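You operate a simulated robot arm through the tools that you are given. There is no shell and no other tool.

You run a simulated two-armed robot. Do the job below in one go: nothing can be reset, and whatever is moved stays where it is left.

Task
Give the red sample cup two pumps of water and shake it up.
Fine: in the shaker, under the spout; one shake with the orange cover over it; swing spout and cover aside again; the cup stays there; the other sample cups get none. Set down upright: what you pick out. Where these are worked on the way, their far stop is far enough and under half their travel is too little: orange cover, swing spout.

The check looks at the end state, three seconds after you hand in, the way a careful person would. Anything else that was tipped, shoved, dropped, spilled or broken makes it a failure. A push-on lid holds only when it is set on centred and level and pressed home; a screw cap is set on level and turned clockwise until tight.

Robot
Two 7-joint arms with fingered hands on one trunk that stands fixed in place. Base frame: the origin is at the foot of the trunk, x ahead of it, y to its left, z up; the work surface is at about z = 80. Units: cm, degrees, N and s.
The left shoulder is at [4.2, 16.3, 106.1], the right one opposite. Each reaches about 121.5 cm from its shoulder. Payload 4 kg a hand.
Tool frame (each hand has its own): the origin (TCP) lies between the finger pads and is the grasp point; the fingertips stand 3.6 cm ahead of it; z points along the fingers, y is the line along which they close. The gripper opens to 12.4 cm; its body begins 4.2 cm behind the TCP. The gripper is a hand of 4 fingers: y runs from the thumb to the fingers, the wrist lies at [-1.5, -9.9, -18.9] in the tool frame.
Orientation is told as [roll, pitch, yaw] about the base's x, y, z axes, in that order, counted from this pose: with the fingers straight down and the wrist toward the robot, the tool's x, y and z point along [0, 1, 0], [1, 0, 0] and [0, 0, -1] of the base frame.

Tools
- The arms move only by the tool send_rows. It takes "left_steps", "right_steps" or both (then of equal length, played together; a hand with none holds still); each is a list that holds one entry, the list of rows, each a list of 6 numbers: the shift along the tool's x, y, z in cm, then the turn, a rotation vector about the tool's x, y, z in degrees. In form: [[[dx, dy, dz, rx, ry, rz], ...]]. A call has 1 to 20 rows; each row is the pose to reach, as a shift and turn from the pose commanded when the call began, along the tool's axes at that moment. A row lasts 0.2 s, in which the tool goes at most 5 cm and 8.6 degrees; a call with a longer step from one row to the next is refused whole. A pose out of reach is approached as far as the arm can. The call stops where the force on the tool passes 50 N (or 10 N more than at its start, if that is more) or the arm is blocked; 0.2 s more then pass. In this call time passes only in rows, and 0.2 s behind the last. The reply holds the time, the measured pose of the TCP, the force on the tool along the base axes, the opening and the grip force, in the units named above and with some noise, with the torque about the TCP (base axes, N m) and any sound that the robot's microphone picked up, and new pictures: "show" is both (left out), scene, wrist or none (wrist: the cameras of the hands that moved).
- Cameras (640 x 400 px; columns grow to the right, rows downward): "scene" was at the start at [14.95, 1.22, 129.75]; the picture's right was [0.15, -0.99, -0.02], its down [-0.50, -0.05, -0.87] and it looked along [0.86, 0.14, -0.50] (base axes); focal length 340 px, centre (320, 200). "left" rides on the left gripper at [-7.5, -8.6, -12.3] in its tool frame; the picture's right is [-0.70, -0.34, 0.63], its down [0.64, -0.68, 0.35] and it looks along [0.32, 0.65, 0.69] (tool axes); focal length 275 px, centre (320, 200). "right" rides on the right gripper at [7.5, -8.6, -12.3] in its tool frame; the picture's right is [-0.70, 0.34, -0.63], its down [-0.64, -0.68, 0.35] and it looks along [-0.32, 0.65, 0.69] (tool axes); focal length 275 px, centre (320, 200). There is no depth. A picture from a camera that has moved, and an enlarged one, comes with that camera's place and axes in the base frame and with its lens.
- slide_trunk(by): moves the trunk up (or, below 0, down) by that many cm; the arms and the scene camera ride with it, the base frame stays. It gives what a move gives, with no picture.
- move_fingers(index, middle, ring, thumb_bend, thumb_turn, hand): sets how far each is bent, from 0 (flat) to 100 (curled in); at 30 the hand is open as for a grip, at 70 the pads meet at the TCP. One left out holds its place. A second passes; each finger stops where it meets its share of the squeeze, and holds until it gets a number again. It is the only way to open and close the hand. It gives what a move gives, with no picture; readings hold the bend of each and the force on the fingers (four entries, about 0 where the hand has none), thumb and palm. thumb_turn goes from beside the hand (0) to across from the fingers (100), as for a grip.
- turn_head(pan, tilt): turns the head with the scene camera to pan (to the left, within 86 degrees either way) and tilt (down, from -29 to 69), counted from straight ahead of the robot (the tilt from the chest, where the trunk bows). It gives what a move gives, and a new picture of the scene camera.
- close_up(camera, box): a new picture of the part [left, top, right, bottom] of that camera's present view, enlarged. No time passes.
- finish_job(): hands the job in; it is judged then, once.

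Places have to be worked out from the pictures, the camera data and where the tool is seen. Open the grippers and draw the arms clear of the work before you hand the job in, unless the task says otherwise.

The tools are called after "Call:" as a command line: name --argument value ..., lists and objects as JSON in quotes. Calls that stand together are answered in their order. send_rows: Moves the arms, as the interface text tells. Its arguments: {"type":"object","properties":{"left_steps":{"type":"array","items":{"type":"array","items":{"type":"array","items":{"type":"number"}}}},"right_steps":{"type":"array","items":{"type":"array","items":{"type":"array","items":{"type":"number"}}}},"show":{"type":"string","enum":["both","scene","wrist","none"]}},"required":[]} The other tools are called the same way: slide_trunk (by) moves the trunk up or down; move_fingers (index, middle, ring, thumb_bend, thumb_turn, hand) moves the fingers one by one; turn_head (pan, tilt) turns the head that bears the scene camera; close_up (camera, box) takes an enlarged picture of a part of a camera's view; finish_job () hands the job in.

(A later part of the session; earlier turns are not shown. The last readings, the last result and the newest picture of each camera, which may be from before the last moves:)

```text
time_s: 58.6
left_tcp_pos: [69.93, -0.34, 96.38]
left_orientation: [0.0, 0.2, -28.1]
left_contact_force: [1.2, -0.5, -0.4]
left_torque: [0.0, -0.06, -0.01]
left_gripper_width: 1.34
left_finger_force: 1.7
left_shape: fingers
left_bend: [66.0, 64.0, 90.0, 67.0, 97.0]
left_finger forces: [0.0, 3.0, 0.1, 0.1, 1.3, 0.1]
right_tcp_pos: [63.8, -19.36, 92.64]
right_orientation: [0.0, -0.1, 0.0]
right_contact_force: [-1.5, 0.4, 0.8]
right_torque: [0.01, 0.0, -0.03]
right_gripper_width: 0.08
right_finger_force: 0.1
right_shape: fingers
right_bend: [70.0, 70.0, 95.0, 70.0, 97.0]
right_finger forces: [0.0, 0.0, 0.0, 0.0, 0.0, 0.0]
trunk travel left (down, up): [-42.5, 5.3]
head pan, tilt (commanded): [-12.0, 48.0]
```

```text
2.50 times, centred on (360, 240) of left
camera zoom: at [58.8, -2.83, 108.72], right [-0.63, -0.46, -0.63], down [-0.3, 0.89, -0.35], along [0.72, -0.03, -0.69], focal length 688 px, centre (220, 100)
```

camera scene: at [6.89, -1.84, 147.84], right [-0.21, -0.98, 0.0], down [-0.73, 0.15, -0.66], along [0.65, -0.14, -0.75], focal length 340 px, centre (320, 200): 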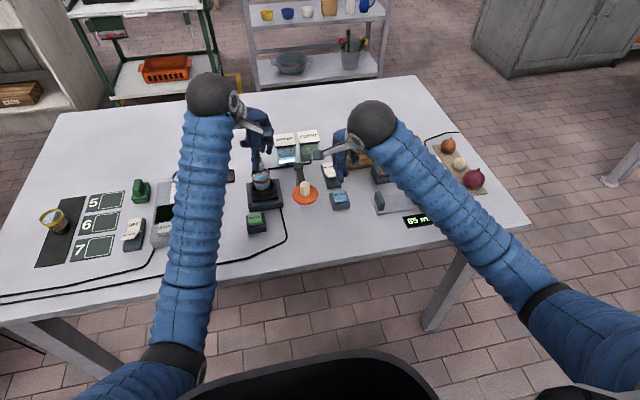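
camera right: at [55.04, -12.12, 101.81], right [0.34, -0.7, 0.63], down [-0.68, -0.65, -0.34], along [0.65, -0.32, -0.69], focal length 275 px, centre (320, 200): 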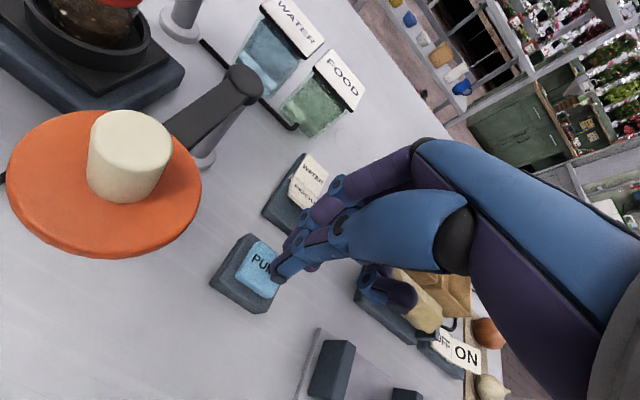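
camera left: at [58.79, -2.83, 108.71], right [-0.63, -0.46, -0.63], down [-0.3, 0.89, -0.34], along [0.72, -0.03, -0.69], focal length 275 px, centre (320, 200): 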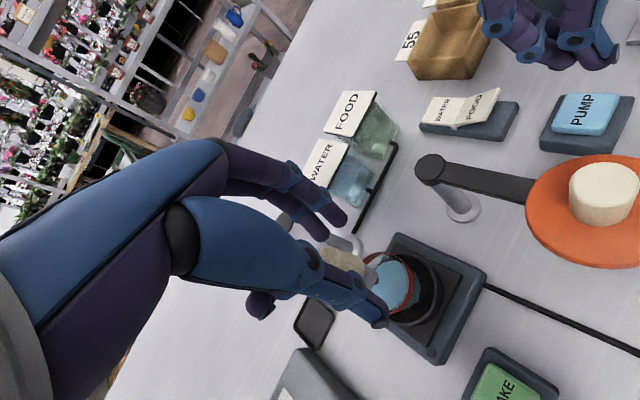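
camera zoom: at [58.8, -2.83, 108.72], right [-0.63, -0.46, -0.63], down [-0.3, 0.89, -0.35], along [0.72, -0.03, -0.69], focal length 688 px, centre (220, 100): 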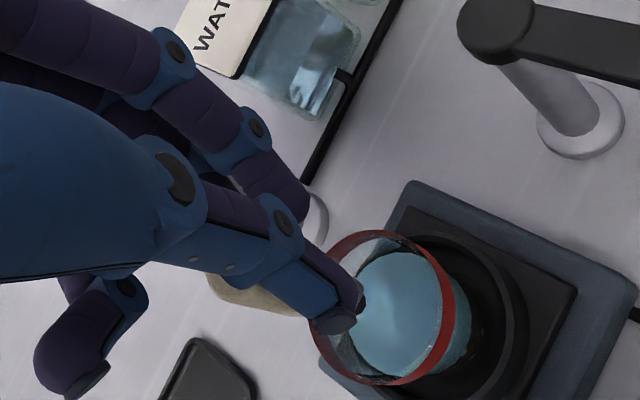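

The knob slipped to the far-left side of my fingers, i.e. the spout already started back. I'll use the closed fingertips as a pusher from behind the knob and follow the same arc back, first a third of the way.

Call:
send_rows --left_steps '[[[1.09, -0.5, 0, 0, 0, 0], [2.3, -0.89, 0, 0, 0, 0], [3.55, -1.12, 0, 0, 0, 0]]]'

Call:
close_up --camera "left" --box '[250, 160, 430, 320]'

Call:
close_up --camera "scene" --box '[220, 90, 320, 190]'

```text
time_s: 59.4
left_tcp_pos: [70.55, 3.36, 96.52]
left_orientation: [0.0, 0.0, -28.1]
left_contact_force: [3.1, -2.8, 0.3]
left_torque: [-0.05, -0.11, -0.03]
left_gripper_width: 1.19
left_finger_force: 3.0
left_shape: fingers
left_bend: [66.0, 63.0, 90.0, 67.0, 97.0]
left_finger forces: [0.1, 3.8, 0.0, 0.0, 0.0, 0.0]
right_tcp_pos: [63.78, -19.57, 92.73]
right_orientation: [0.0, -0.1, 0.0]
right_contact_force: [-0.6, -0.3, -0.5]
right_torque: [-0.01, -0.03, 0.05]
right_gripper_width: 0.09
right_finger_force: 0.0
right_shape: fingers
right_bend: [70.0, 70.0, 95.0, 70.0, 97.0]
right_finger forces: [0.0, 0.0, 0.0, 0.0, 0.1, 0.0]
trunk travel left (down, up): [-42.5, 5.3]
head pan, tilt (commanded): [-12.0, 48.0]
camera scene: at [6.91, -1.82, 147.84], right [-0.21, -0.98, 0.0], down [-0.73, 0.15, -0.66], along [0.65, -0.14, -0.75], focal length 340 px, centre (320, 200)
camera left: at [59.49, 0.86, 108.74], right [-0.63, -0.46, -0.63], down [-0.3, 0.89, -0.35], along [0.72, -0.03, -0.69], focal length 275 px, centre (320, 200)
```

scene: 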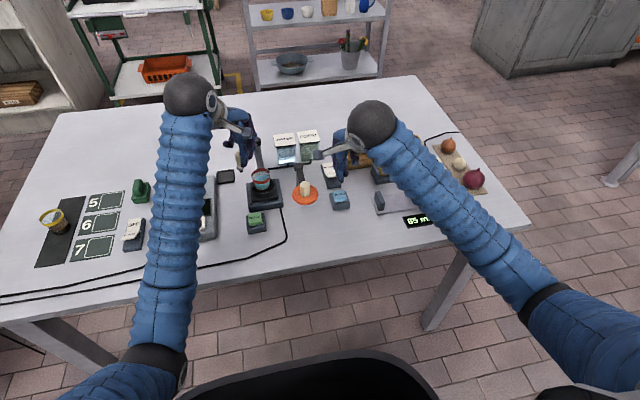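
left: 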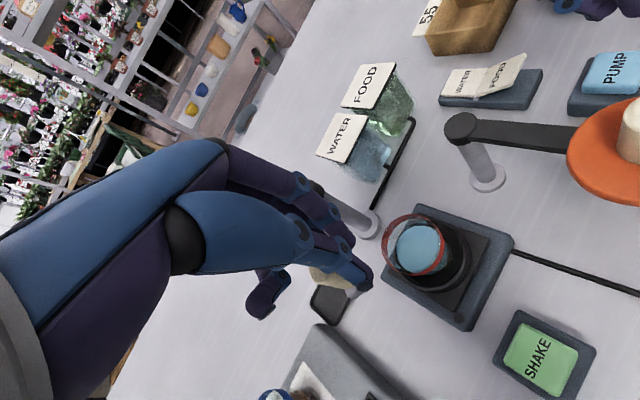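

```text
2.50 times, centred on (340, 240) of left
camera zoom: at [59.49, 0.86, 108.74], right [-0.63, -0.46, -0.63], down [-0.3, 0.89, -0.35], along [0.72, -0.03, -0.69], focal length 688 px, centre (270, 100)
```

zoom: 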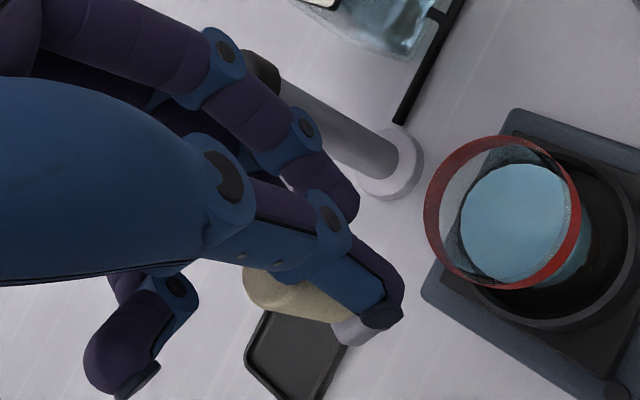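

```text
4.00 times, centred on (270, 140) of scene
camera zoom: at [6.91, -1.82, 147.84], right [-0.21, -0.98, 0.0], down [-0.73, 0.15, -0.66], along [0.65, -0.14, -0.75], focal length 1358 px, centre (520, 440)
```

zoom: 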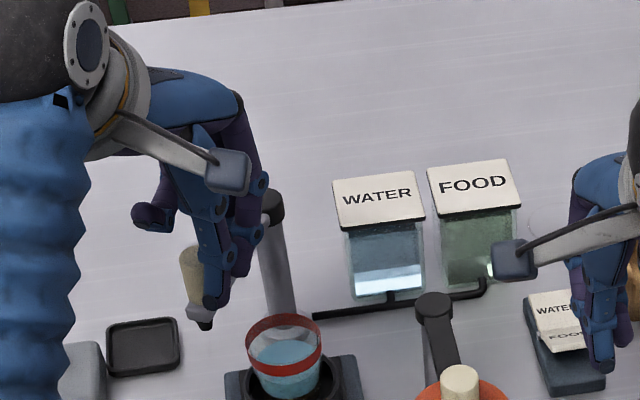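

Pushing works: the spout is swinging away from the cup with only a few newtons. I'll continue along the arc.

Call:
send_rows --left_steps '[[[1.27, -0.04, 0, 0, 0, 0], [2.53, 0.09, 0, 0, 0, 0], [3.77, 0.4, 0, 0, 0, 0], [4.94, 0.88, 0, 0, 0, 0]]]'

Call:
close_up --camera "left" --box '[250, 160, 430, 320]'

Call:
close_up --camera "scene" --box '[200, 70, 320, 190]'

```text
time_s: 60.4
left_tcp_pos: [73.58, 7.24, 96.52]
left_orientation: [0.0, 0.0, -28.1]
left_contact_force: [3.7, -8.4, 3.7]
left_torque: [-0.26, -0.22, -0.18]
left_gripper_width: 1.18
left_finger_force: 4.3
left_shape: fingers
left_bend: [66.0, 61.0, 90.0, 67.0, 97.0]
left_finger forces: [0.0, 8.6, 0.0, 0.0, 0.0, 0.0]
right_tcp_pos: [63.87, -19.53, 92.67]
right_orientation: [0.1, 0.0, 0.0]
right_contact_force: [-0.3, 0.5, 0.2]
right_torque: [0.03, -0.01, -0.01]
right_gripper_width: 0.11
right_finger_force: 0.1
right_shape: fingers
right_bend: [70.0, 70.0, 95.0, 70.0, 97.0]
right_finger forces: [0.1, 0.1, 0.0, 0.0, 0.0, 0.0]
trunk travel left (down, up): [-42.5, 5.3]
head pan, tilt (commanded): [-12.0, 48.0]
camera scene: at [6.9, -1.91, 147.84], right [-0.21, -0.98, 0.0], down [-0.73, 0.16, -0.66], along [0.65, -0.14, -0.75], focal length 340 px, centre (320, 200)
camera left: at [62.59, 4.74, 108.76], right [-0.63, -0.46, -0.63], down [-0.3, 0.89, -0.35], along [0.72, -0.03, -0.69], focal length 275 px, centre (320, 200)
```

scene: 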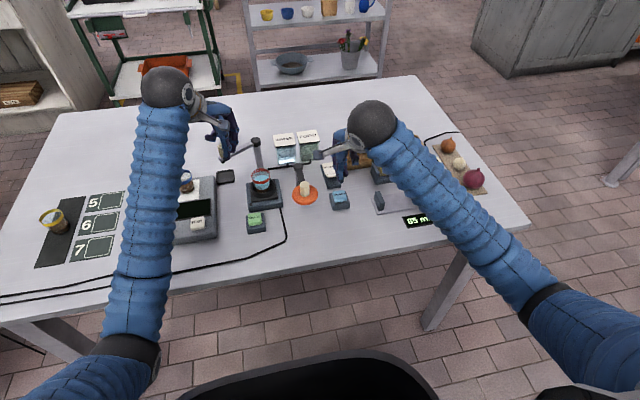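
left: 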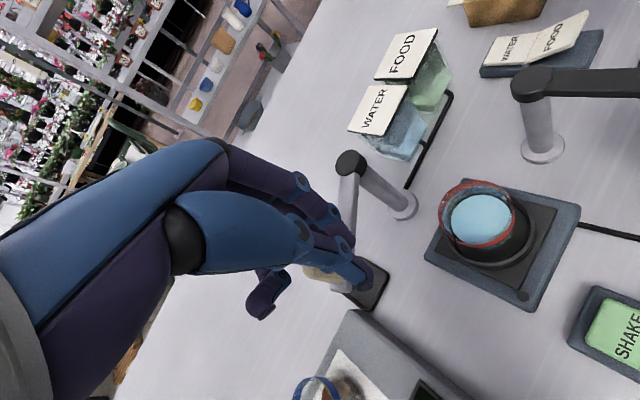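

```text
2.50 times, centred on (340, 240) of left
camera zoom: at [62.59, 4.74, 108.76], right [-0.63, -0.46, -0.63], down [-0.3, 0.89, -0.35], along [0.72, -0.03, -0.69], focal length 688 px, centre (270, 100)
```

zoom: 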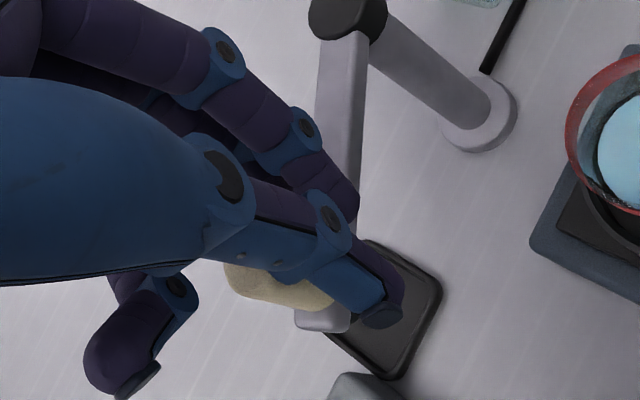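

```text
3.33 times, centred on (260, 130) of scene
camera zoom: at [6.9, -1.91, 147.84], right [-0.21, -0.98, 0.0], down [-0.73, 0.16, -0.66], along [0.65, -0.14, -0.75], focal length 1132 px, centre (520, 433)
```

zoom: 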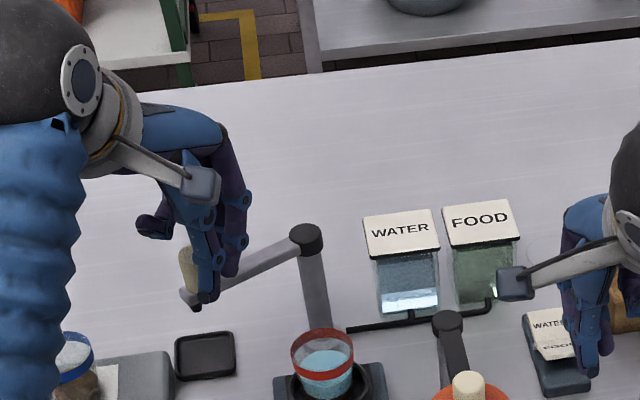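

The spout is at about 118°. The middle finger is pressing it mostly outward now, so I'll follow a slightly tighter arc so that the thumb side pushes it on tangentially toward its rest.

Call:
send_rows --left_steps '[[[0.88, 0.97, 0, 0, 0, 0], [1.84, 1.71, 0, 0, 0, 0], [2.48, 2.36, 0, 0, 0, 0]]]'

Call:
close_up --camera "left" --box '[250, 160, 430, 320]'

Call:
close_up --camera "scene" --box '[200, 70, 320, 190]'

```text
time_s: 61.2
left_tcp_pos: [77.02, 8.25, 96.48]
left_orientation: [-0.1, -0.1, -28.1]
left_contact_force: [0.1, -13.4, 3.2]
left_torque: [-0.5, -0.05, -0.32]
left_gripper_width: 1.19
left_finger_force: 7.1
left_shape: fingers
left_bend: [66.0, 61.0, 90.0, 67.0, 97.0]
left_finger forces: [0.1, 13.4, 0.0, 0.0, 0.0, 0.0]
right_tcp_pos: [63.76, -19.52, 92.69]
right_orientation: [-0.1, 0.1, 0.1]
right_contact_force: [-0.3, -0.5, 1.3]
right_torque: [0.01, 0.0, -0.02]
right_gripper_width: 0.1
right_finger_force: 0.2
right_shape: fingers
right_bend: [70.0, 70.0, 95.0, 70.0, 97.0]
right_finger forces: [0.0, 0.0, 0.0, 0.1, 0.0, 0.0]
trunk travel left (down, up): [-42.5, 5.3]
head pan, tilt (commanded): [-12.0, 48.0]
camera scene: at [6.89, -1.94, 147.83], right [-0.21, -0.98, 0.0], down [-0.73, 0.16, -0.66], along [0.65, -0.14, -0.75], focal length 340 px, centre (320, 200)
camera left: at [65.89, 5.71, 108.79], right [-0.63, -0.45, -0.63], down [-0.3, 0.89, -0.35], along [0.72, -0.03, -0.69], focal length 275 px, centre (320, 200)
```

scene: 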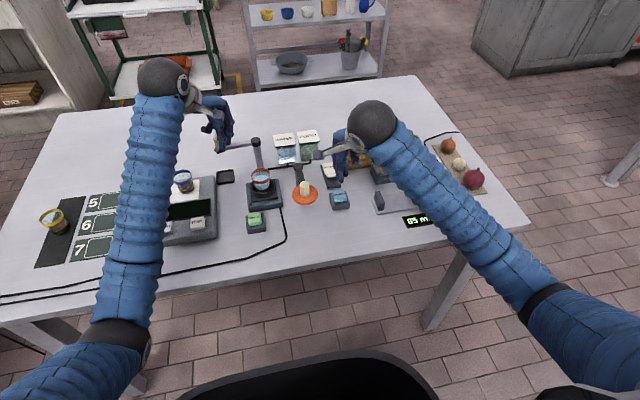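
left: 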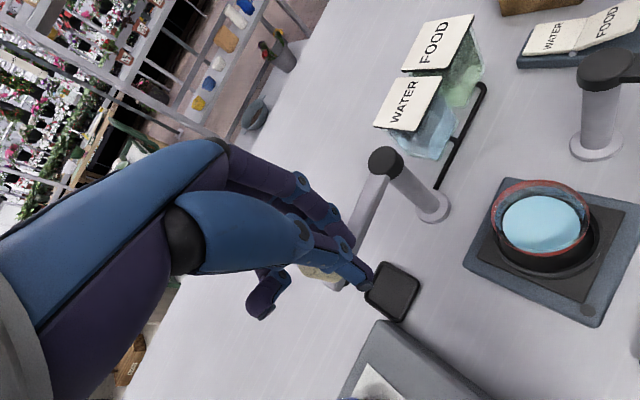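

```text
2.50 times, centred on (340, 240) of left
camera zoom: at [65.89, 5.71, 108.79], right [-0.63, -0.45, -0.63], down [-0.3, 0.89, -0.35], along [0.72, -0.03, -0.69], focal length 688 px, centre (270, 100)
```

zoom: 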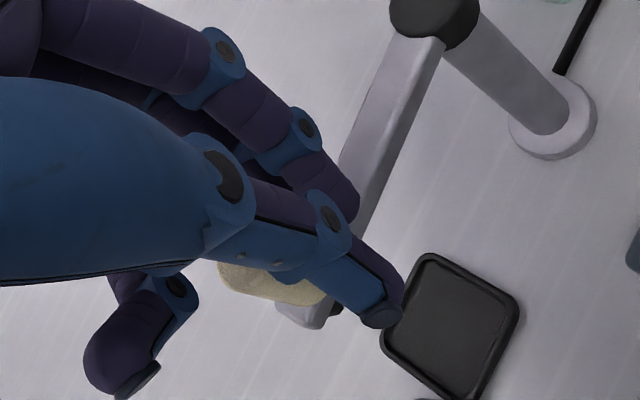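

```text
3.33 times, centred on (260, 130) of scene
camera zoom: at [6.89, -1.94, 147.83], right [-0.21, -0.98, 0.0], down [-0.73, 0.16, -0.66], along [0.65, -0.14, -0.75], focal length 1132 px, centre (520, 433)
```

zoom: 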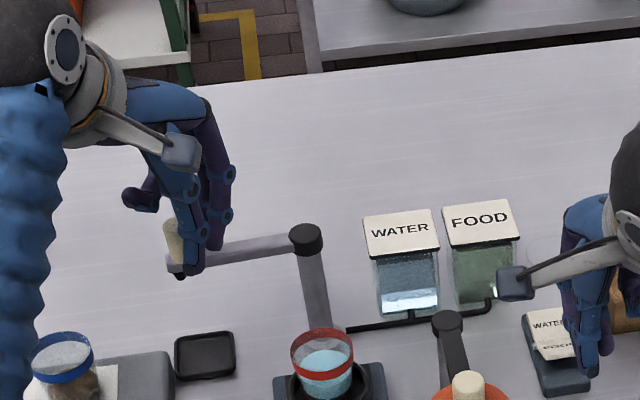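

The spout is at about 92°, a few degrees short of its rest. I'll ease the sideways push and nudge a little more in +x until the stop is felt.

Call:
send_rows --left_steps '[[[0, 0.45, 0, 0, 0, 0], [0.2, 0.9, 0, 0, 0, 0]]]'

Call:
close_up --camera "left" --box '[250, 160, 430, 320]'

```text
time_s: 61.8
left_tcp_pos: [77.79, 8.05, 96.52]
left_orientation: [0.0, 0.1, -28.1]
left_contact_force: [-2.5, -11.3, -1.3]
left_torque: [-0.35, 0.12, -0.27]
left_gripper_width: 1.18
left_finger_force: 5.6
left_shape: fingers
left_bend: [66.0, 62.0, 90.0, 67.0, 97.0]
left_finger forces: [0.0, 10.4, 0.1, 0.1, 0.0, 0.0]
right_tcp_pos: [63.77, -19.54, 92.65]
right_orientation: [0.0, 0.0, 0.0]
right_contact_force: [-0.3, -0.1, 0.2]
right_torque: [0.01, 0.0, 0.01]
right_gripper_width: 0.09
right_finger_force: 0.1
right_shape: fingers
right_bend: [70.0, 70.0, 95.0, 70.0, 97.0]
right_finger forces: [0.0, 0.1, 0.1, 0.0, 0.1, 0.1]
trunk travel left (down, up): [-42.5, 5.3]
head pan, tilt (commanded): [-12.0, 48.0]
camera scene: at [6.86, -1.94, 147.83], right [-0.21, -0.98, 0.0], down [-0.73, 0.16, -0.66], along [0.65, -0.14, -0.75], focal length 340 px, centre (320, 200)
camera left: at [66.72, 5.54, 108.83], right [-0.63, -0.45, -0.63], down [-0.3, 0.89, -0.34], along [0.72, -0.03, -0.69], focal length 275 px, centre (320, 200)
```

scene: 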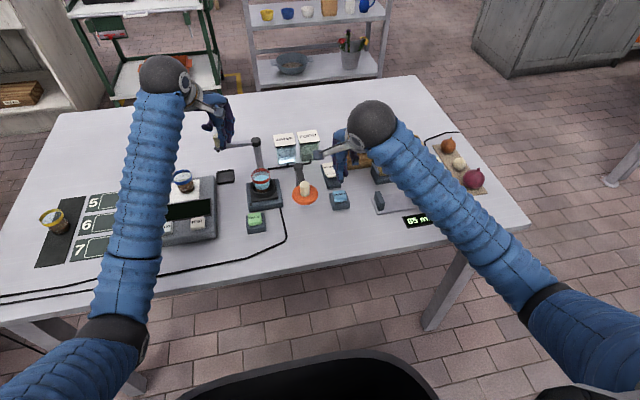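
left: 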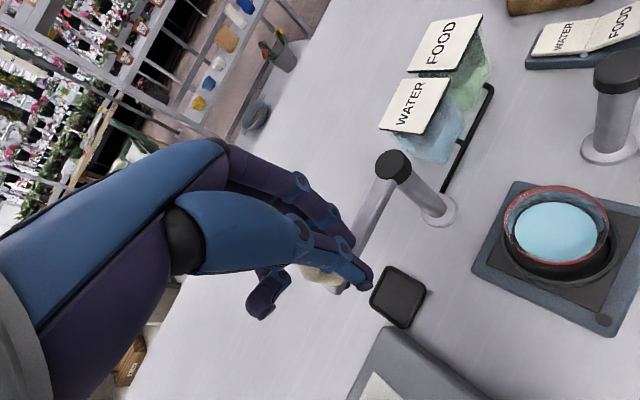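

```text
2.50 times, centred on (340, 240) of left
camera zoom: at [66.72, 5.54, 108.83], right [-0.63, -0.45, -0.63], down [-0.3, 0.89, -0.34], along [0.72, -0.03, -0.69], focal length 688 px, centre (270, 100)
```

zoom: 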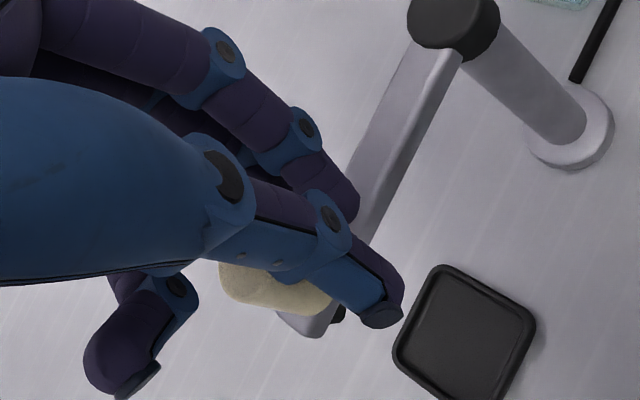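

The spout direction is back at about 88°, its original rest over the drip tray. I'll back the fingers off the knob and rise clear, then verify.

Call:
send_rows --left_steps '[[[-0.9, 0, 0, 0, 0, 0], [-1.3, -0.1, -1.5, 0, 0, 0], [-1.3, -0.1, -4, 0, 0, 0], [-1.3, -0.5, -8, 0, 0, 0]]]'

Call:
close_up --camera "scene" --box '[170, 100, 330, 230]'

Call:
close_up --camera "left" --box '[270, 130, 480, 330]'

```text
time_s: 62.8
left_tcp_pos: [76.64, 7.18, 104.53]
left_orientation: [0.0, 0.0, -28.1]
left_contact_force: [0.4, -0.1, 1.0]
left_torque: [0.01, 0.01, 0.02]
left_gripper_width: 1.19
left_finger_force: 0.1
left_shape: fingers
left_bend: [66.0, 66.0, 90.0, 67.0, 97.0]
left_finger forces: [0.0, 0.1, 0.1, 0.0, 0.0, 0.0]
right_tcp_pos: [63.83, -19.4, 92.71]
right_orientation: [0.0, 0.1, 0.0]
right_contact_force: [-0.7, 0.7, 0.1]
right_torque: [0.0, 0.05, 0.01]
right_gripper_width: 0.1
right_finger_force: 0.1
right_shape: fingers
right_bend: [70.0, 70.0, 95.0, 70.0, 97.0]
right_finger forces: [0.0, 0.0, 0.0, 0.0, 0.0, 0.0]
trunk travel left (down, up): [-42.5, 5.3]
head pan, tilt (commanded): [-12.0, 48.0]
camera scene: at [6.84, -1.84, 147.85], right [-0.21, -0.98, 0.0], down [-0.73, 0.15, -0.66], along [0.65, -0.14, -0.75], focal length 340 px, centre (320, 200)
camera left: at [65.49, 4.69, 116.76], right [-0.62, -0.46, -0.63], down [-0.3, 0.89, -0.35], along [0.72, -0.03, -0.69], focal length 275 px, centre (320, 200)
```

scene: 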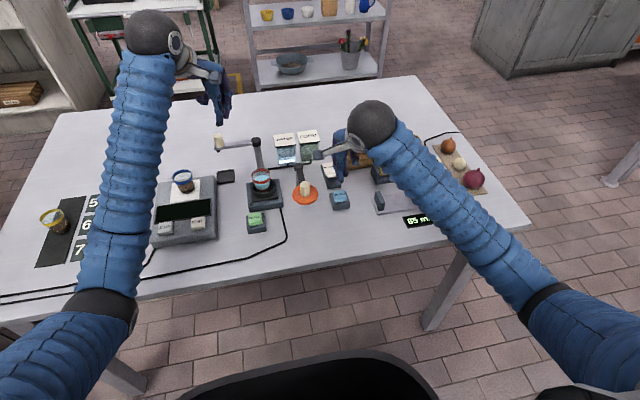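
left: 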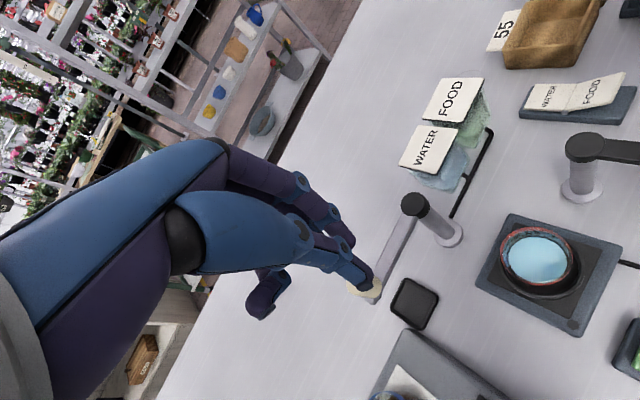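

```text
3.08 times, centred on (250, 165) of scene
camera zoom: at [6.84, -1.84, 147.85], right [-0.21, -0.98, 0.0], down [-0.73, 0.15, -0.66], along [0.65, -0.14, -0.75], focal length 1045 px, centre (535, 308)
```

zoom: 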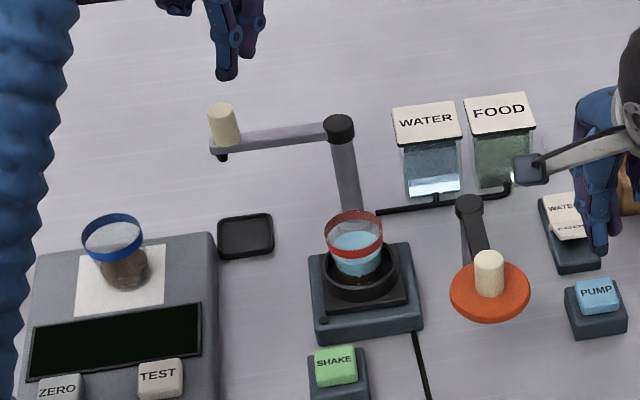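

```text
2.00 times, centred on (375, 230) of left
camera zoom: at [65.49, 4.69, 116.76], right [-0.62, -0.46, -0.63], down [-0.3, 0.89, -0.35], along [0.72, -0.03, -0.69], focal length 551 px, centre (210, 140)
```

zoom: 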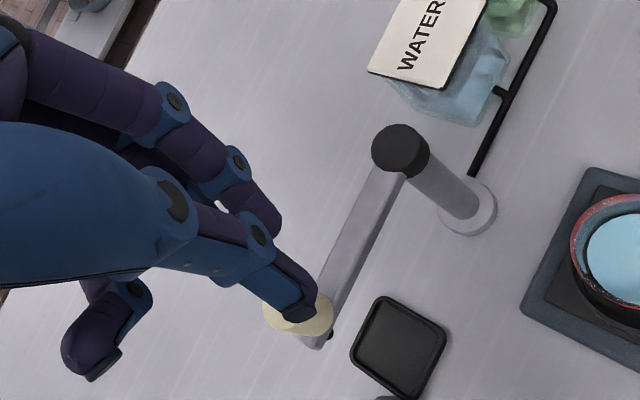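

The spout is back over its tray, and the cup with water stands upright in the ring. Next is the orange cover with the right hand; I'll park the left hand out to the left and bring the right hand above and behind the cover knob for a look.

Call:
send_rows --left_steps '[[[0.5, -3, -2, 0, 0, 0], [2, -6.5, -3, 0, 0, 0], [4, -10, -3.5, 0, 0, 0], [6, -13.5, -3.5, 0, 0, 0], [8.1, -16.3, -3.5, 0, 0, 0]]]' --right_steps '[[[0, 0, -3, 0, 0, 0], [0, 0, -7, 0, 0, 0], [1.5, -1, -8, 0, 0, 0], [3.5, -2.2, -8, 0, 0, 0], [5.5, -3.4, -8, 0, 0, 0]]]'

Call:
close_up --camera "right" --box '[60, 180, 340, 400]'

Call:
close_up --camera "scene" --box '[240, 110, 360, 230]'

```text
time_s: 64.0
left_tcp_pos: [66.12, 22.01, 107.79]
left_orientation: [-0.1, 0.0, -28.2]
left_contact_force: [-1.2, -0.3, 0.4]
left_torque: [-0.01, -0.01, 0.0]
left_gripper_width: 1.14
left_finger_force: 0.0
left_shape: fingers
left_bend: [66.0, 66.0, 90.0, 67.0, 97.0]
left_finger forces: [0.1, 0.1, 0.0, 0.1, 0.1, 0.0]
right_tcp_pos: [60.4, -13.89, 100.68]
right_orientation: [-0.2, 0.0, -0.1]
right_contact_force: [-0.9, 0.1, -0.3]
right_torque: [-0.01, -0.02, -0.01]
right_gripper_width: 0.1
right_finger_force: 0.1
right_shape: fingers
right_bend: [70.0, 70.0, 95.0, 70.0, 97.0]
right_finger forces: [0.0, 0.1, 0.1, 0.2, 0.0, 0.0]
trunk travel left (down, up): [-42.5, 5.3]
head pan, tilt (commanded): [-12.0, 48.0]
camera scene: at [6.83, -1.67, 147.84], right [-0.21, -0.98, 0.0], down [-0.73, 0.15, -0.66], along [0.65, -0.14, -0.75], focal length 340 px, centre (320, 200)
camera right: at [51.74, -6.5, 113.12], right [0.34, -0.7, 0.63], down [-0.68, -0.65, -0.34], along [0.65, -0.32, -0.69], focal length 275 px, centre (320, 200)
camera left: at [54.97, 19.5, 120.04], right [-0.63, -0.46, -0.63], down [-0.3, 0.89, -0.35], along [0.72, -0.03, -0.69], focal length 275 px, centre (320, 200)
```

scene: 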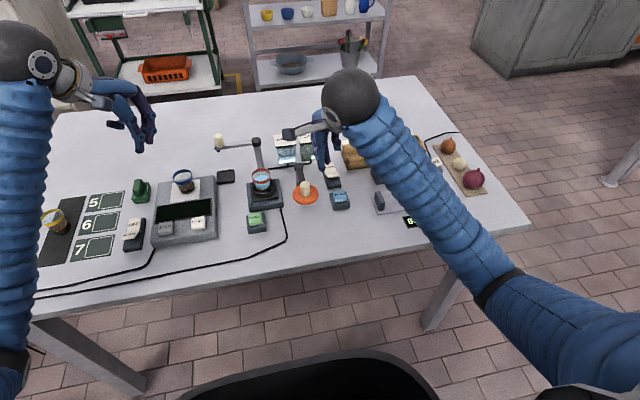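
right: 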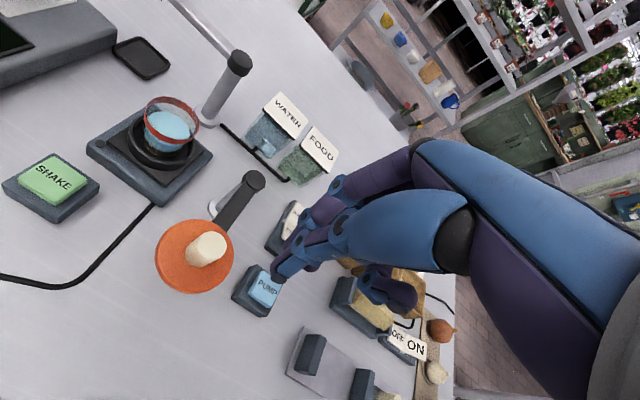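
left: 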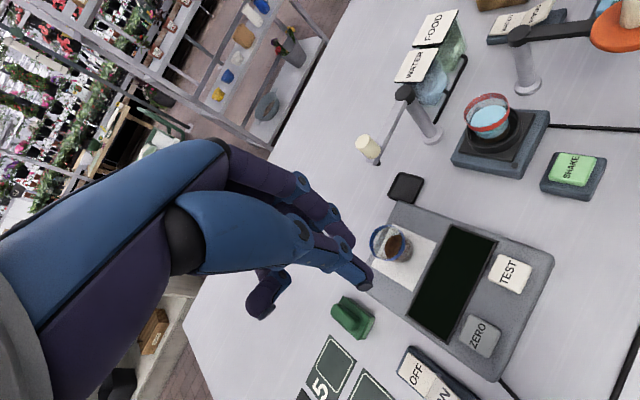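

```text
1.82 times, centred on (200, 290) of right
camera zoom: at [51.74, -6.5, 113.12], right [0.34, -0.7, 0.63], down [-0.68, -0.65, -0.34], along [0.65, -0.32, -0.69], focal length 500 px, centre (538, 36)
```

zoom: 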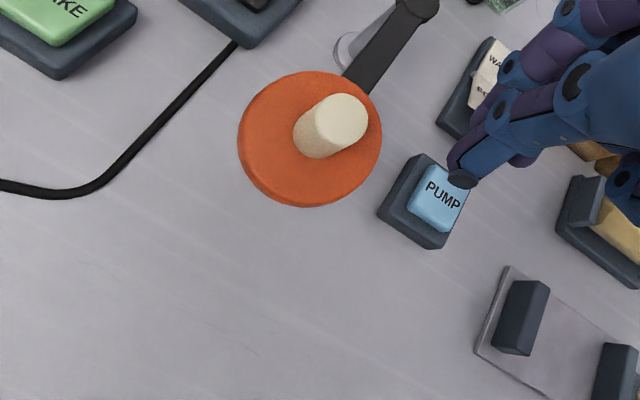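

```text
3.33 times, centred on (300, 170) of scene
camera zoom: at [6.83, -1.67, 147.84], right [-0.21, -0.98, 0.0], down [-0.73, 0.15, -0.66], along [0.65, -0.14, -0.75], focal length 1132 px, centre (387, 300)
```

zoom: 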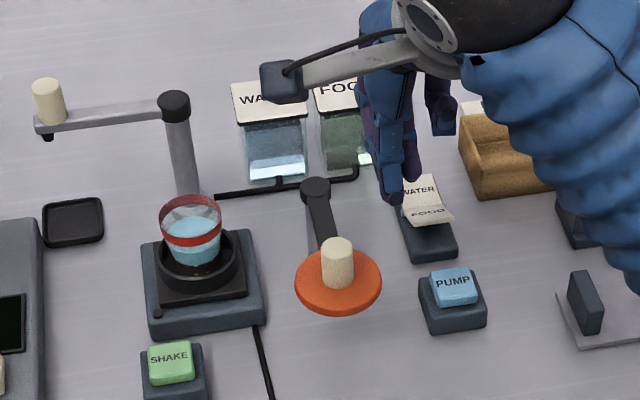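

The cover knob is at (59.7, -9.65), z 89.7–93.1, with its post near (69, -9.5). I'll lower the closed right fingertips just behind (right of) the knob, tips above the disc.

Call:
send_rows --right_steps '[[[0.3, -0.1, 2.5, 0, 0, 0], [0.5, -0.2, 4.5, 0, 0, 0], [0.7, -0.2, 6, 0, 0, 0]]]'

Call:
close_up --camera "right" --box '[140, 180, 360, 360]'

Call:
close_up --camera "scene" --box '[260, 130, 360, 230]'

```text
time_s: 64.8
left_tcp_pos: [66.09, 21.81, 107.79]
left_orientation: [0.1, 0.0, -28.1]
left_contact_force: [-0.1, 0.0, 0.5]
left_torque: [0.01, 0.0, 0.0]
left_gripper_width: 1.16
left_finger_force: 0.0
left_shape: fingers
left_bend: [66.0, 66.0, 90.0, 67.0, 97.0]
left_finger forces: [0.0, 0.0, 0.0, 0.0, 0.0, 0.0]
right_tcp_pos: [59.92, -13.14, 94.71]
right_orientation: [-0.1, 0.2, 0.1]
right_contact_force: [-1.2, 0.3, 0.0]
right_torque: [-0.01, 0.01, -0.01]
right_gripper_width: 0.1
right_finger_force: 0.1
right_shape: fingers
right_bend: [70.0, 70.0, 95.0, 70.0, 97.0]
right_finger forces: [0.0, 0.0, 0.0, 0.0, 0.1, 0.0]
trunk travel left (down, up): [-42.5, 5.3]
head pan, tilt (commanded): [-12.0, 48.0]
camera scene: at [6.87, -1.79, 147.84], right [-0.21, -0.98, 0.0], down [-0.73, 0.15, -0.66], along [0.65, -0.14, -0.75], focal length 340 px, centre (320, 200)
camera right: at [51.44, -5.87, 107.01], right [0.34, -0.7, 0.63], down [-0.68, -0.65, -0.34], along [0.65, -0.32, -0.69], focal length 275 px, centre (320, 200)
```

scene: 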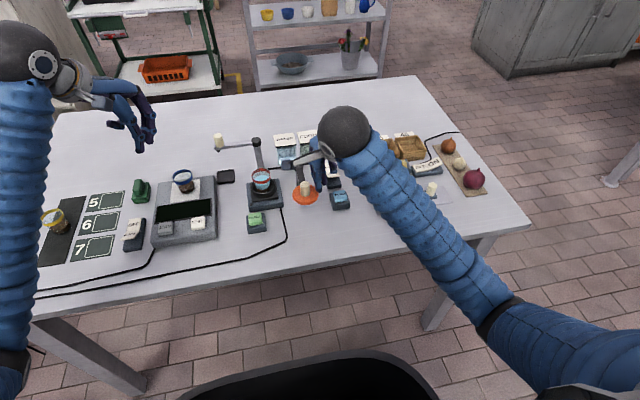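
right: 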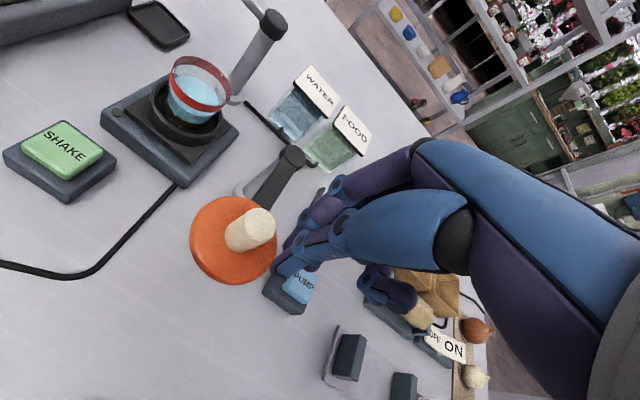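

```text
2.22 times, centred on (250, 270) of right
camera zoom: at [51.44, -5.87, 107.01], right [0.34, -0.7, 0.63], down [-0.68, -0.65, -0.34], along [0.65, -0.32, -0.69], focal length 612 px, centre (476, 44)
```

zoom: 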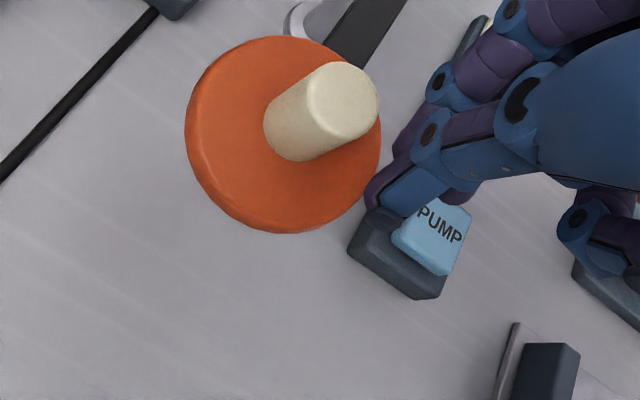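

```text
4.00 times, centred on (310, 180) of scene
camera zoom: at [6.87, -1.79, 147.84], right [-0.21, -0.98, 0.0], down [-0.73, 0.15, -0.66], along [0.65, -0.14, -0.75], focal length 1358 px, centre (360, 280)
```

zoom: 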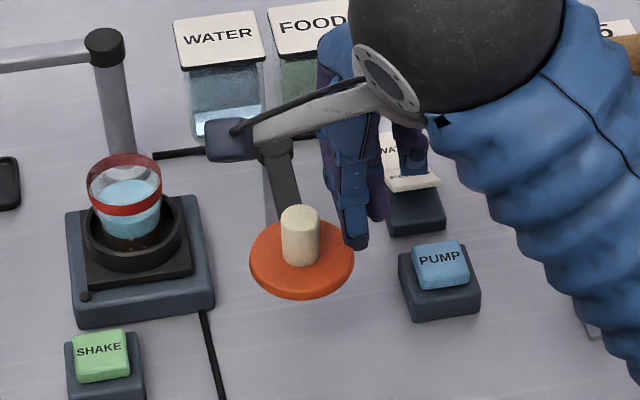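

The fingertips stand just right of the knob, above the disc. I'll start pushing the cover along its arc toward the shaker, a first third.

Call:
send_rows --right_steps '[[[1.0, -0.1, 0, 0, 0, 0], [2.0, -0.2, 0, 0, 0, 0], [3.3, -0.35, 0, 0, 0, 0], [4.6, -0.3, 0, 0, 0, 0]]]'

Call:
close_up --camera "right" --box '[140, 160, 360, 340]'

Call:
close_up --camera "scene" --box '[240, 120, 340, 220]'

```text
time_s: 65.8
left_tcp_pos: [66.25, 21.84, 107.74]
left_orientation: [0.0, 0.0, -28.0]
left_contact_force: [0.5, 0.3, -0.1]
left_torque: [0.02, 0.0, -0.02]
left_gripper_width: 1.17
left_finger_force: 0.1
left_shape: fingers
left_bend: [66.0, 66.0, 90.0, 67.0, 97.0]
left_finger forces: [0.0, 0.0, 0.0, 0.0, 0.0, 0.0]
right_tcp_pos: [59.7, -8.52, 94.69]
right_orientation: [-0.1, 0.0, 0.1]
right_contact_force: [0.2, 0.1, 0.1]
right_torque: [-0.02, 0.0, 0.03]
right_gripper_width: 0.1
right_finger_force: 0.0
right_shape: fingers
right_bend: [70.0, 70.0, 95.0, 70.0, 98.0]
right_finger forces: [0.1, 0.0, 0.1, 0.0, 0.1, 0.1]
trunk travel left (down, up): [-42.5, 5.3]
head pan, tilt (commanded): [-12.0, 48.0]
camera scene: at [6.89, -1.78, 147.84], right [-0.21, -0.98, 0.0], down [-0.73, 0.15, -0.66], along [0.65, -0.14, -0.75], focal length 340 px, centre (320, 200)
camera right: at [51.2, -1.11, 106.96], right [0.34, -0.7, 0.63], down [-0.68, -0.65, -0.34], along [0.65, -0.32, -0.69], focal length 275 px, centre (320, 200)
```

scene: 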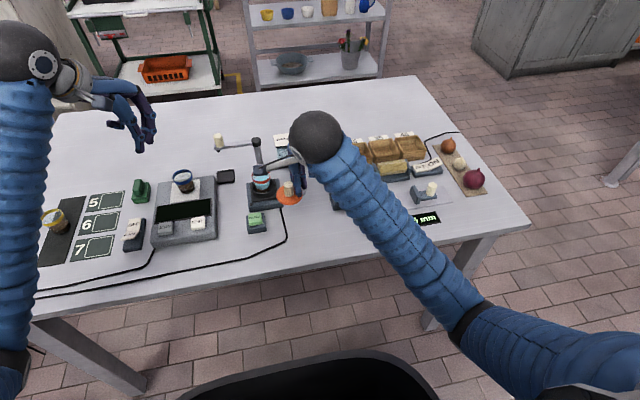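
right: 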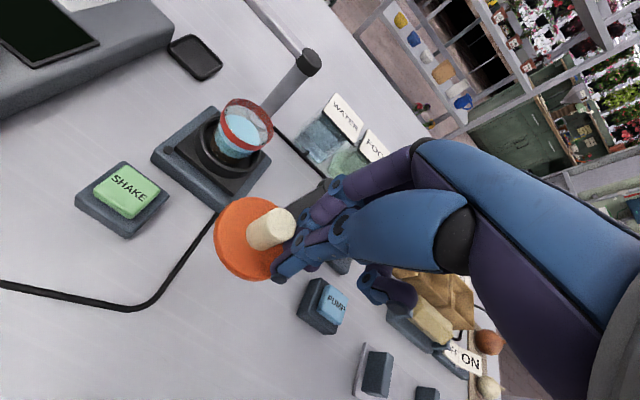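

```text
2.22 times, centred on (250, 250) of right
camera zoom: at [51.2, -1.11, 106.96], right [0.34, -0.7, 0.63], down [-0.68, -0.65, -0.34], along [0.65, -0.32, -0.69], focal length 612 px, centre (476, 89)
```

zoom: 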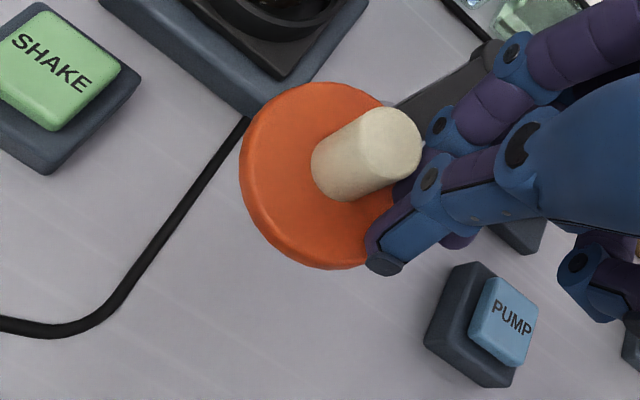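

```text
4.00 times, centred on (290, 170) of scene
camera zoom: at [6.89, -1.78, 147.84], right [-0.21, -0.98, 0.0], down [-0.73, 0.15, -0.66], along [0.65, -0.14, -0.75], focal length 1358 px, centre (440, 320)
```

zoom: 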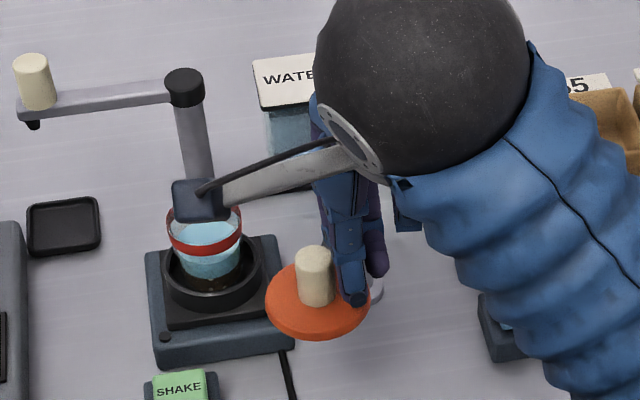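

The cover follows with hardly any force. I'll continue the push, turning the wrist a bit outward (yaw +28°) on the way so the arm stays well within reach.

Call:
send_rows --right_steps '[[[1.27, 0.23, 0, 0, 0, -7], [2.5, 0.63, 0, 0, 0, -14], [3.67, 1.2, 0, 0, 0, -21], [4.75, 1.92, 0, 0, 0, -28]]]'

Call:
close_up --camera "right" --box '[140, 160, 360, 340]'

Call:
close_up --camera "scene" --box '[230, 120, 330, 220]'

```text
time_s: 66.8
left_tcp_pos: [66.12, 21.82, 107.88]
left_orientation: [0.0, 0.1, -28.1]
left_contact_force: [0.2, 0.6, 0.7]
left_torque: [0.02, -0.02, -0.02]
left_gripper_width: 1.17
left_finger_force: 0.1
left_shape: fingers
left_bend: [66.0, 66.0, 90.0, 67.0, 97.0]
left_finger forces: [0.0, 0.0, 0.0, 0.1, 0.0, 0.0]
right_tcp_pos: [61.75, -3.78, 94.62]
right_orientation: [0.0, 0.0, 28.2]
right_contact_force: [-0.9, -0.3, -0.9]
right_torque: [-0.01, -0.02, 0.02]
right_gripper_width: 0.08
right_finger_force: 0.0
right_shape: fingers
right_bend: [70.0, 70.0, 95.0, 70.0, 98.0]
right_finger forces: [0.1, 0.0, 0.1, 0.0, 0.0, 0.0]
trunk travel left (down, up): [-42.5, 5.3]
head pan, tilt (commanded): [-12.0, 48.0]
camera scene: at [6.91, -1.82, 147.83], right [-0.21, -0.98, 0.0], down [-0.73, 0.15, -0.66], along [0.65, -0.14, -0.75], focal length 340 px, centre (320, 200)
camera right: at [50.63, -1.39, 106.94], right [0.63, -0.45, 0.63], down [-0.3, -0.89, -0.35], along [0.72, 0.03, -0.69], focal length 275 px, centre (320, 200)
```

scene: 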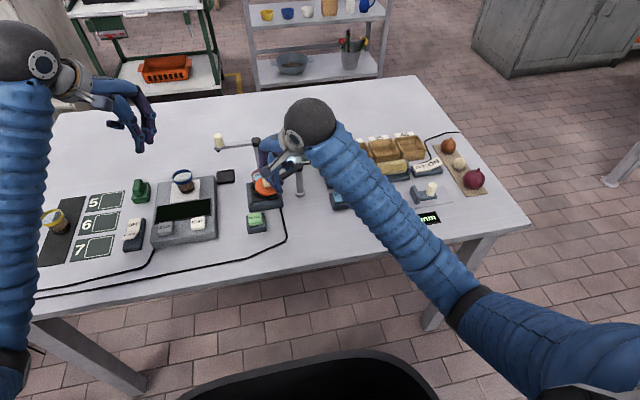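
right: 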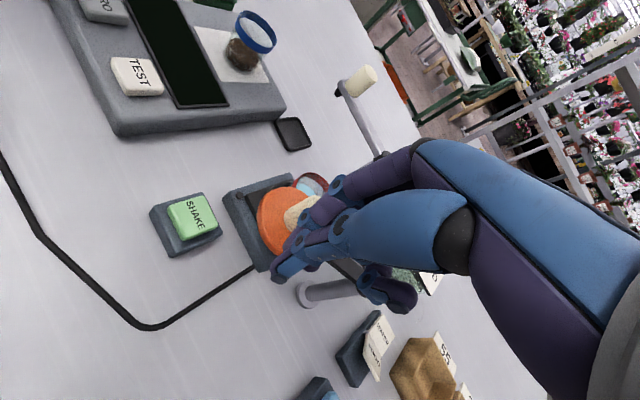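

```text
2.22 times, centred on (250, 250) of right
camera zoom: at [50.63, -1.39, 106.94], right [0.63, -0.45, 0.63], down [-0.3, -0.89, -0.35], along [0.72, 0.03, -0.69], focal length 612 px, centre (476, 89)
```

zoom: 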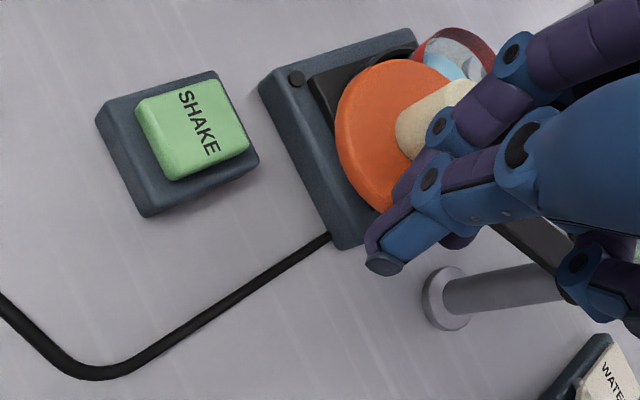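

```text
4.00 times, centred on (280, 170) of scene
camera zoom: at [6.91, -1.82, 147.83], right [-0.21, -0.98, 0.0], down [-0.73, 0.15, -0.66], along [0.65, -0.14, -0.75], focal length 1358 px, centre (480, 320)
```

zoom: 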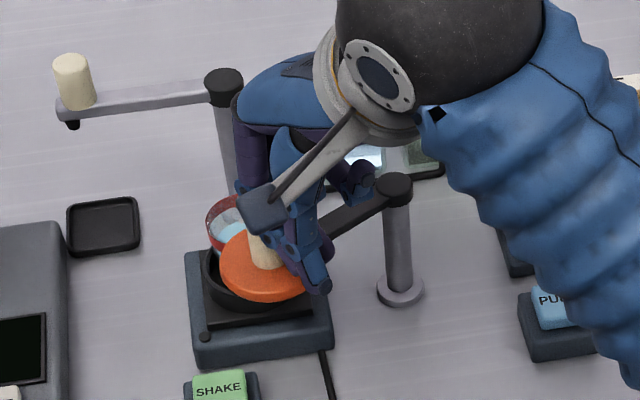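

The cover is about two thirds over and beginning to cover the cup without touching. I'll continue gently.

Call:
send_rows --right_steps '[[[0.44, 1.22, 0, 0, 0, 0], [0.71, 2.48, 0, 0, 0, 0], [0.8, 3.78, 0, 0, 0, 0]]]'

Call:
close_up --camera "right" --box '[160, 160, 380, 340]'

Call:
close_up --camera "scene" --box '[220, 120, 320, 220]'

```text
time_s: 67.6
left_tcp_pos: [66.11, 22.02, 107.8]
left_orientation: [0.0, 0.1, -28.2]
left_contact_force: [0.1, 0.7, -0.3]
left_torque: [-0.01, 0.02, 0.01]
left_gripper_width: 1.18
left_finger_force: 0.0
left_shape: fingers
left_bend: [66.0, 66.0, 90.0, 67.0, 97.0]
left_finger forces: [0.1, 0.0, 0.0, 0.0, 0.0, 0.0]
right_tcp_pos: [64.7, -1.44, 94.69]
right_orientation: [-0.2, 0.1, 28.0]
right_contact_force: [0.2, 0.5, 0.6]
right_torque: [0.0, -0.01, 0.02]
right_gripper_width: 0.1
right_finger_force: 0.0
right_shape: fingers
right_bend: [70.0, 70.0, 95.0, 70.0, 98.0]
right_finger forces: [0.0, 0.1, 0.0, 0.0, 0.0, 0.1]
trunk travel left (down, up): [-42.5, 5.3]
head pan, tilt (commanded): [-12.0, 48.0]
camera scene: at [6.93, -1.77, 147.83], right [-0.21, -0.98, 0.0], down [-0.73, 0.15, -0.66], along [0.65, -0.14, -0.75], focal length 340 px, centre (320, 200)
camera right: at [53.65, 1.14, 106.98], right [0.63, -0.46, 0.63], down [-0.3, -0.89, -0.34], along [0.72, 0.03, -0.69], focal length 275 px, centre (320, 200)
```

scene: 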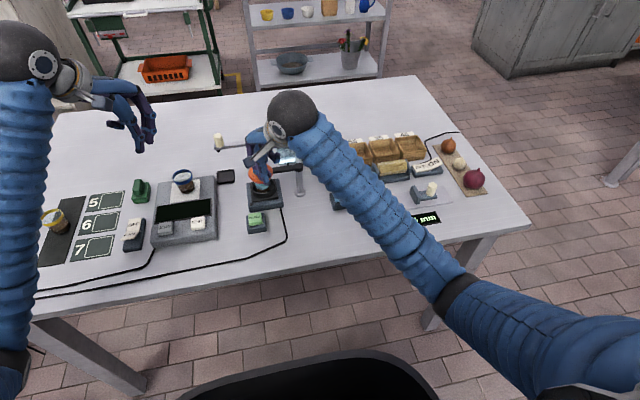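
right: 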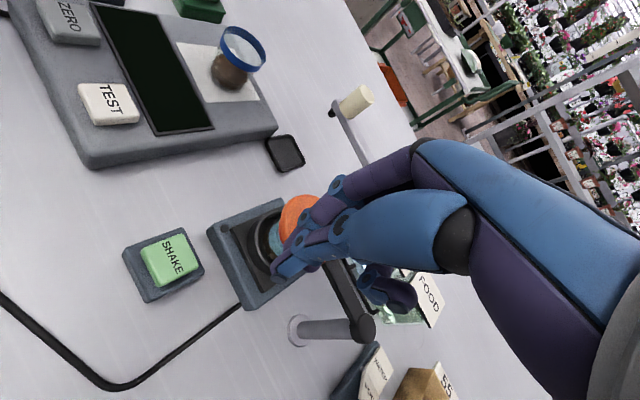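

```text
2.22 times, centred on (270, 250) of right
camera zoom: at [53.65, 1.14, 106.98], right [0.63, -0.46, 0.63], down [-0.3, -0.89, -0.34], along [0.72, 0.03, -0.69], focal length 612 px, centre (431, 89)
```

zoom: 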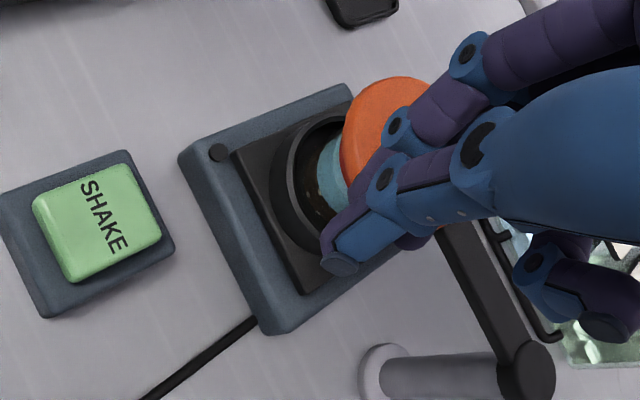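

```text
4.00 times, centred on (270, 170) of scene
camera zoom: at [6.93, -1.77, 147.83], right [-0.21, -0.98, 0.0], down [-0.73, 0.15, -0.66], along [0.65, -0.14, -0.75], focal length 1358 px, centre (520, 320)
```

zoom: 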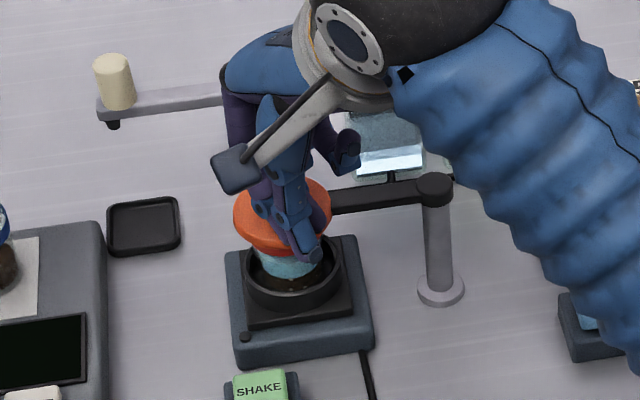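

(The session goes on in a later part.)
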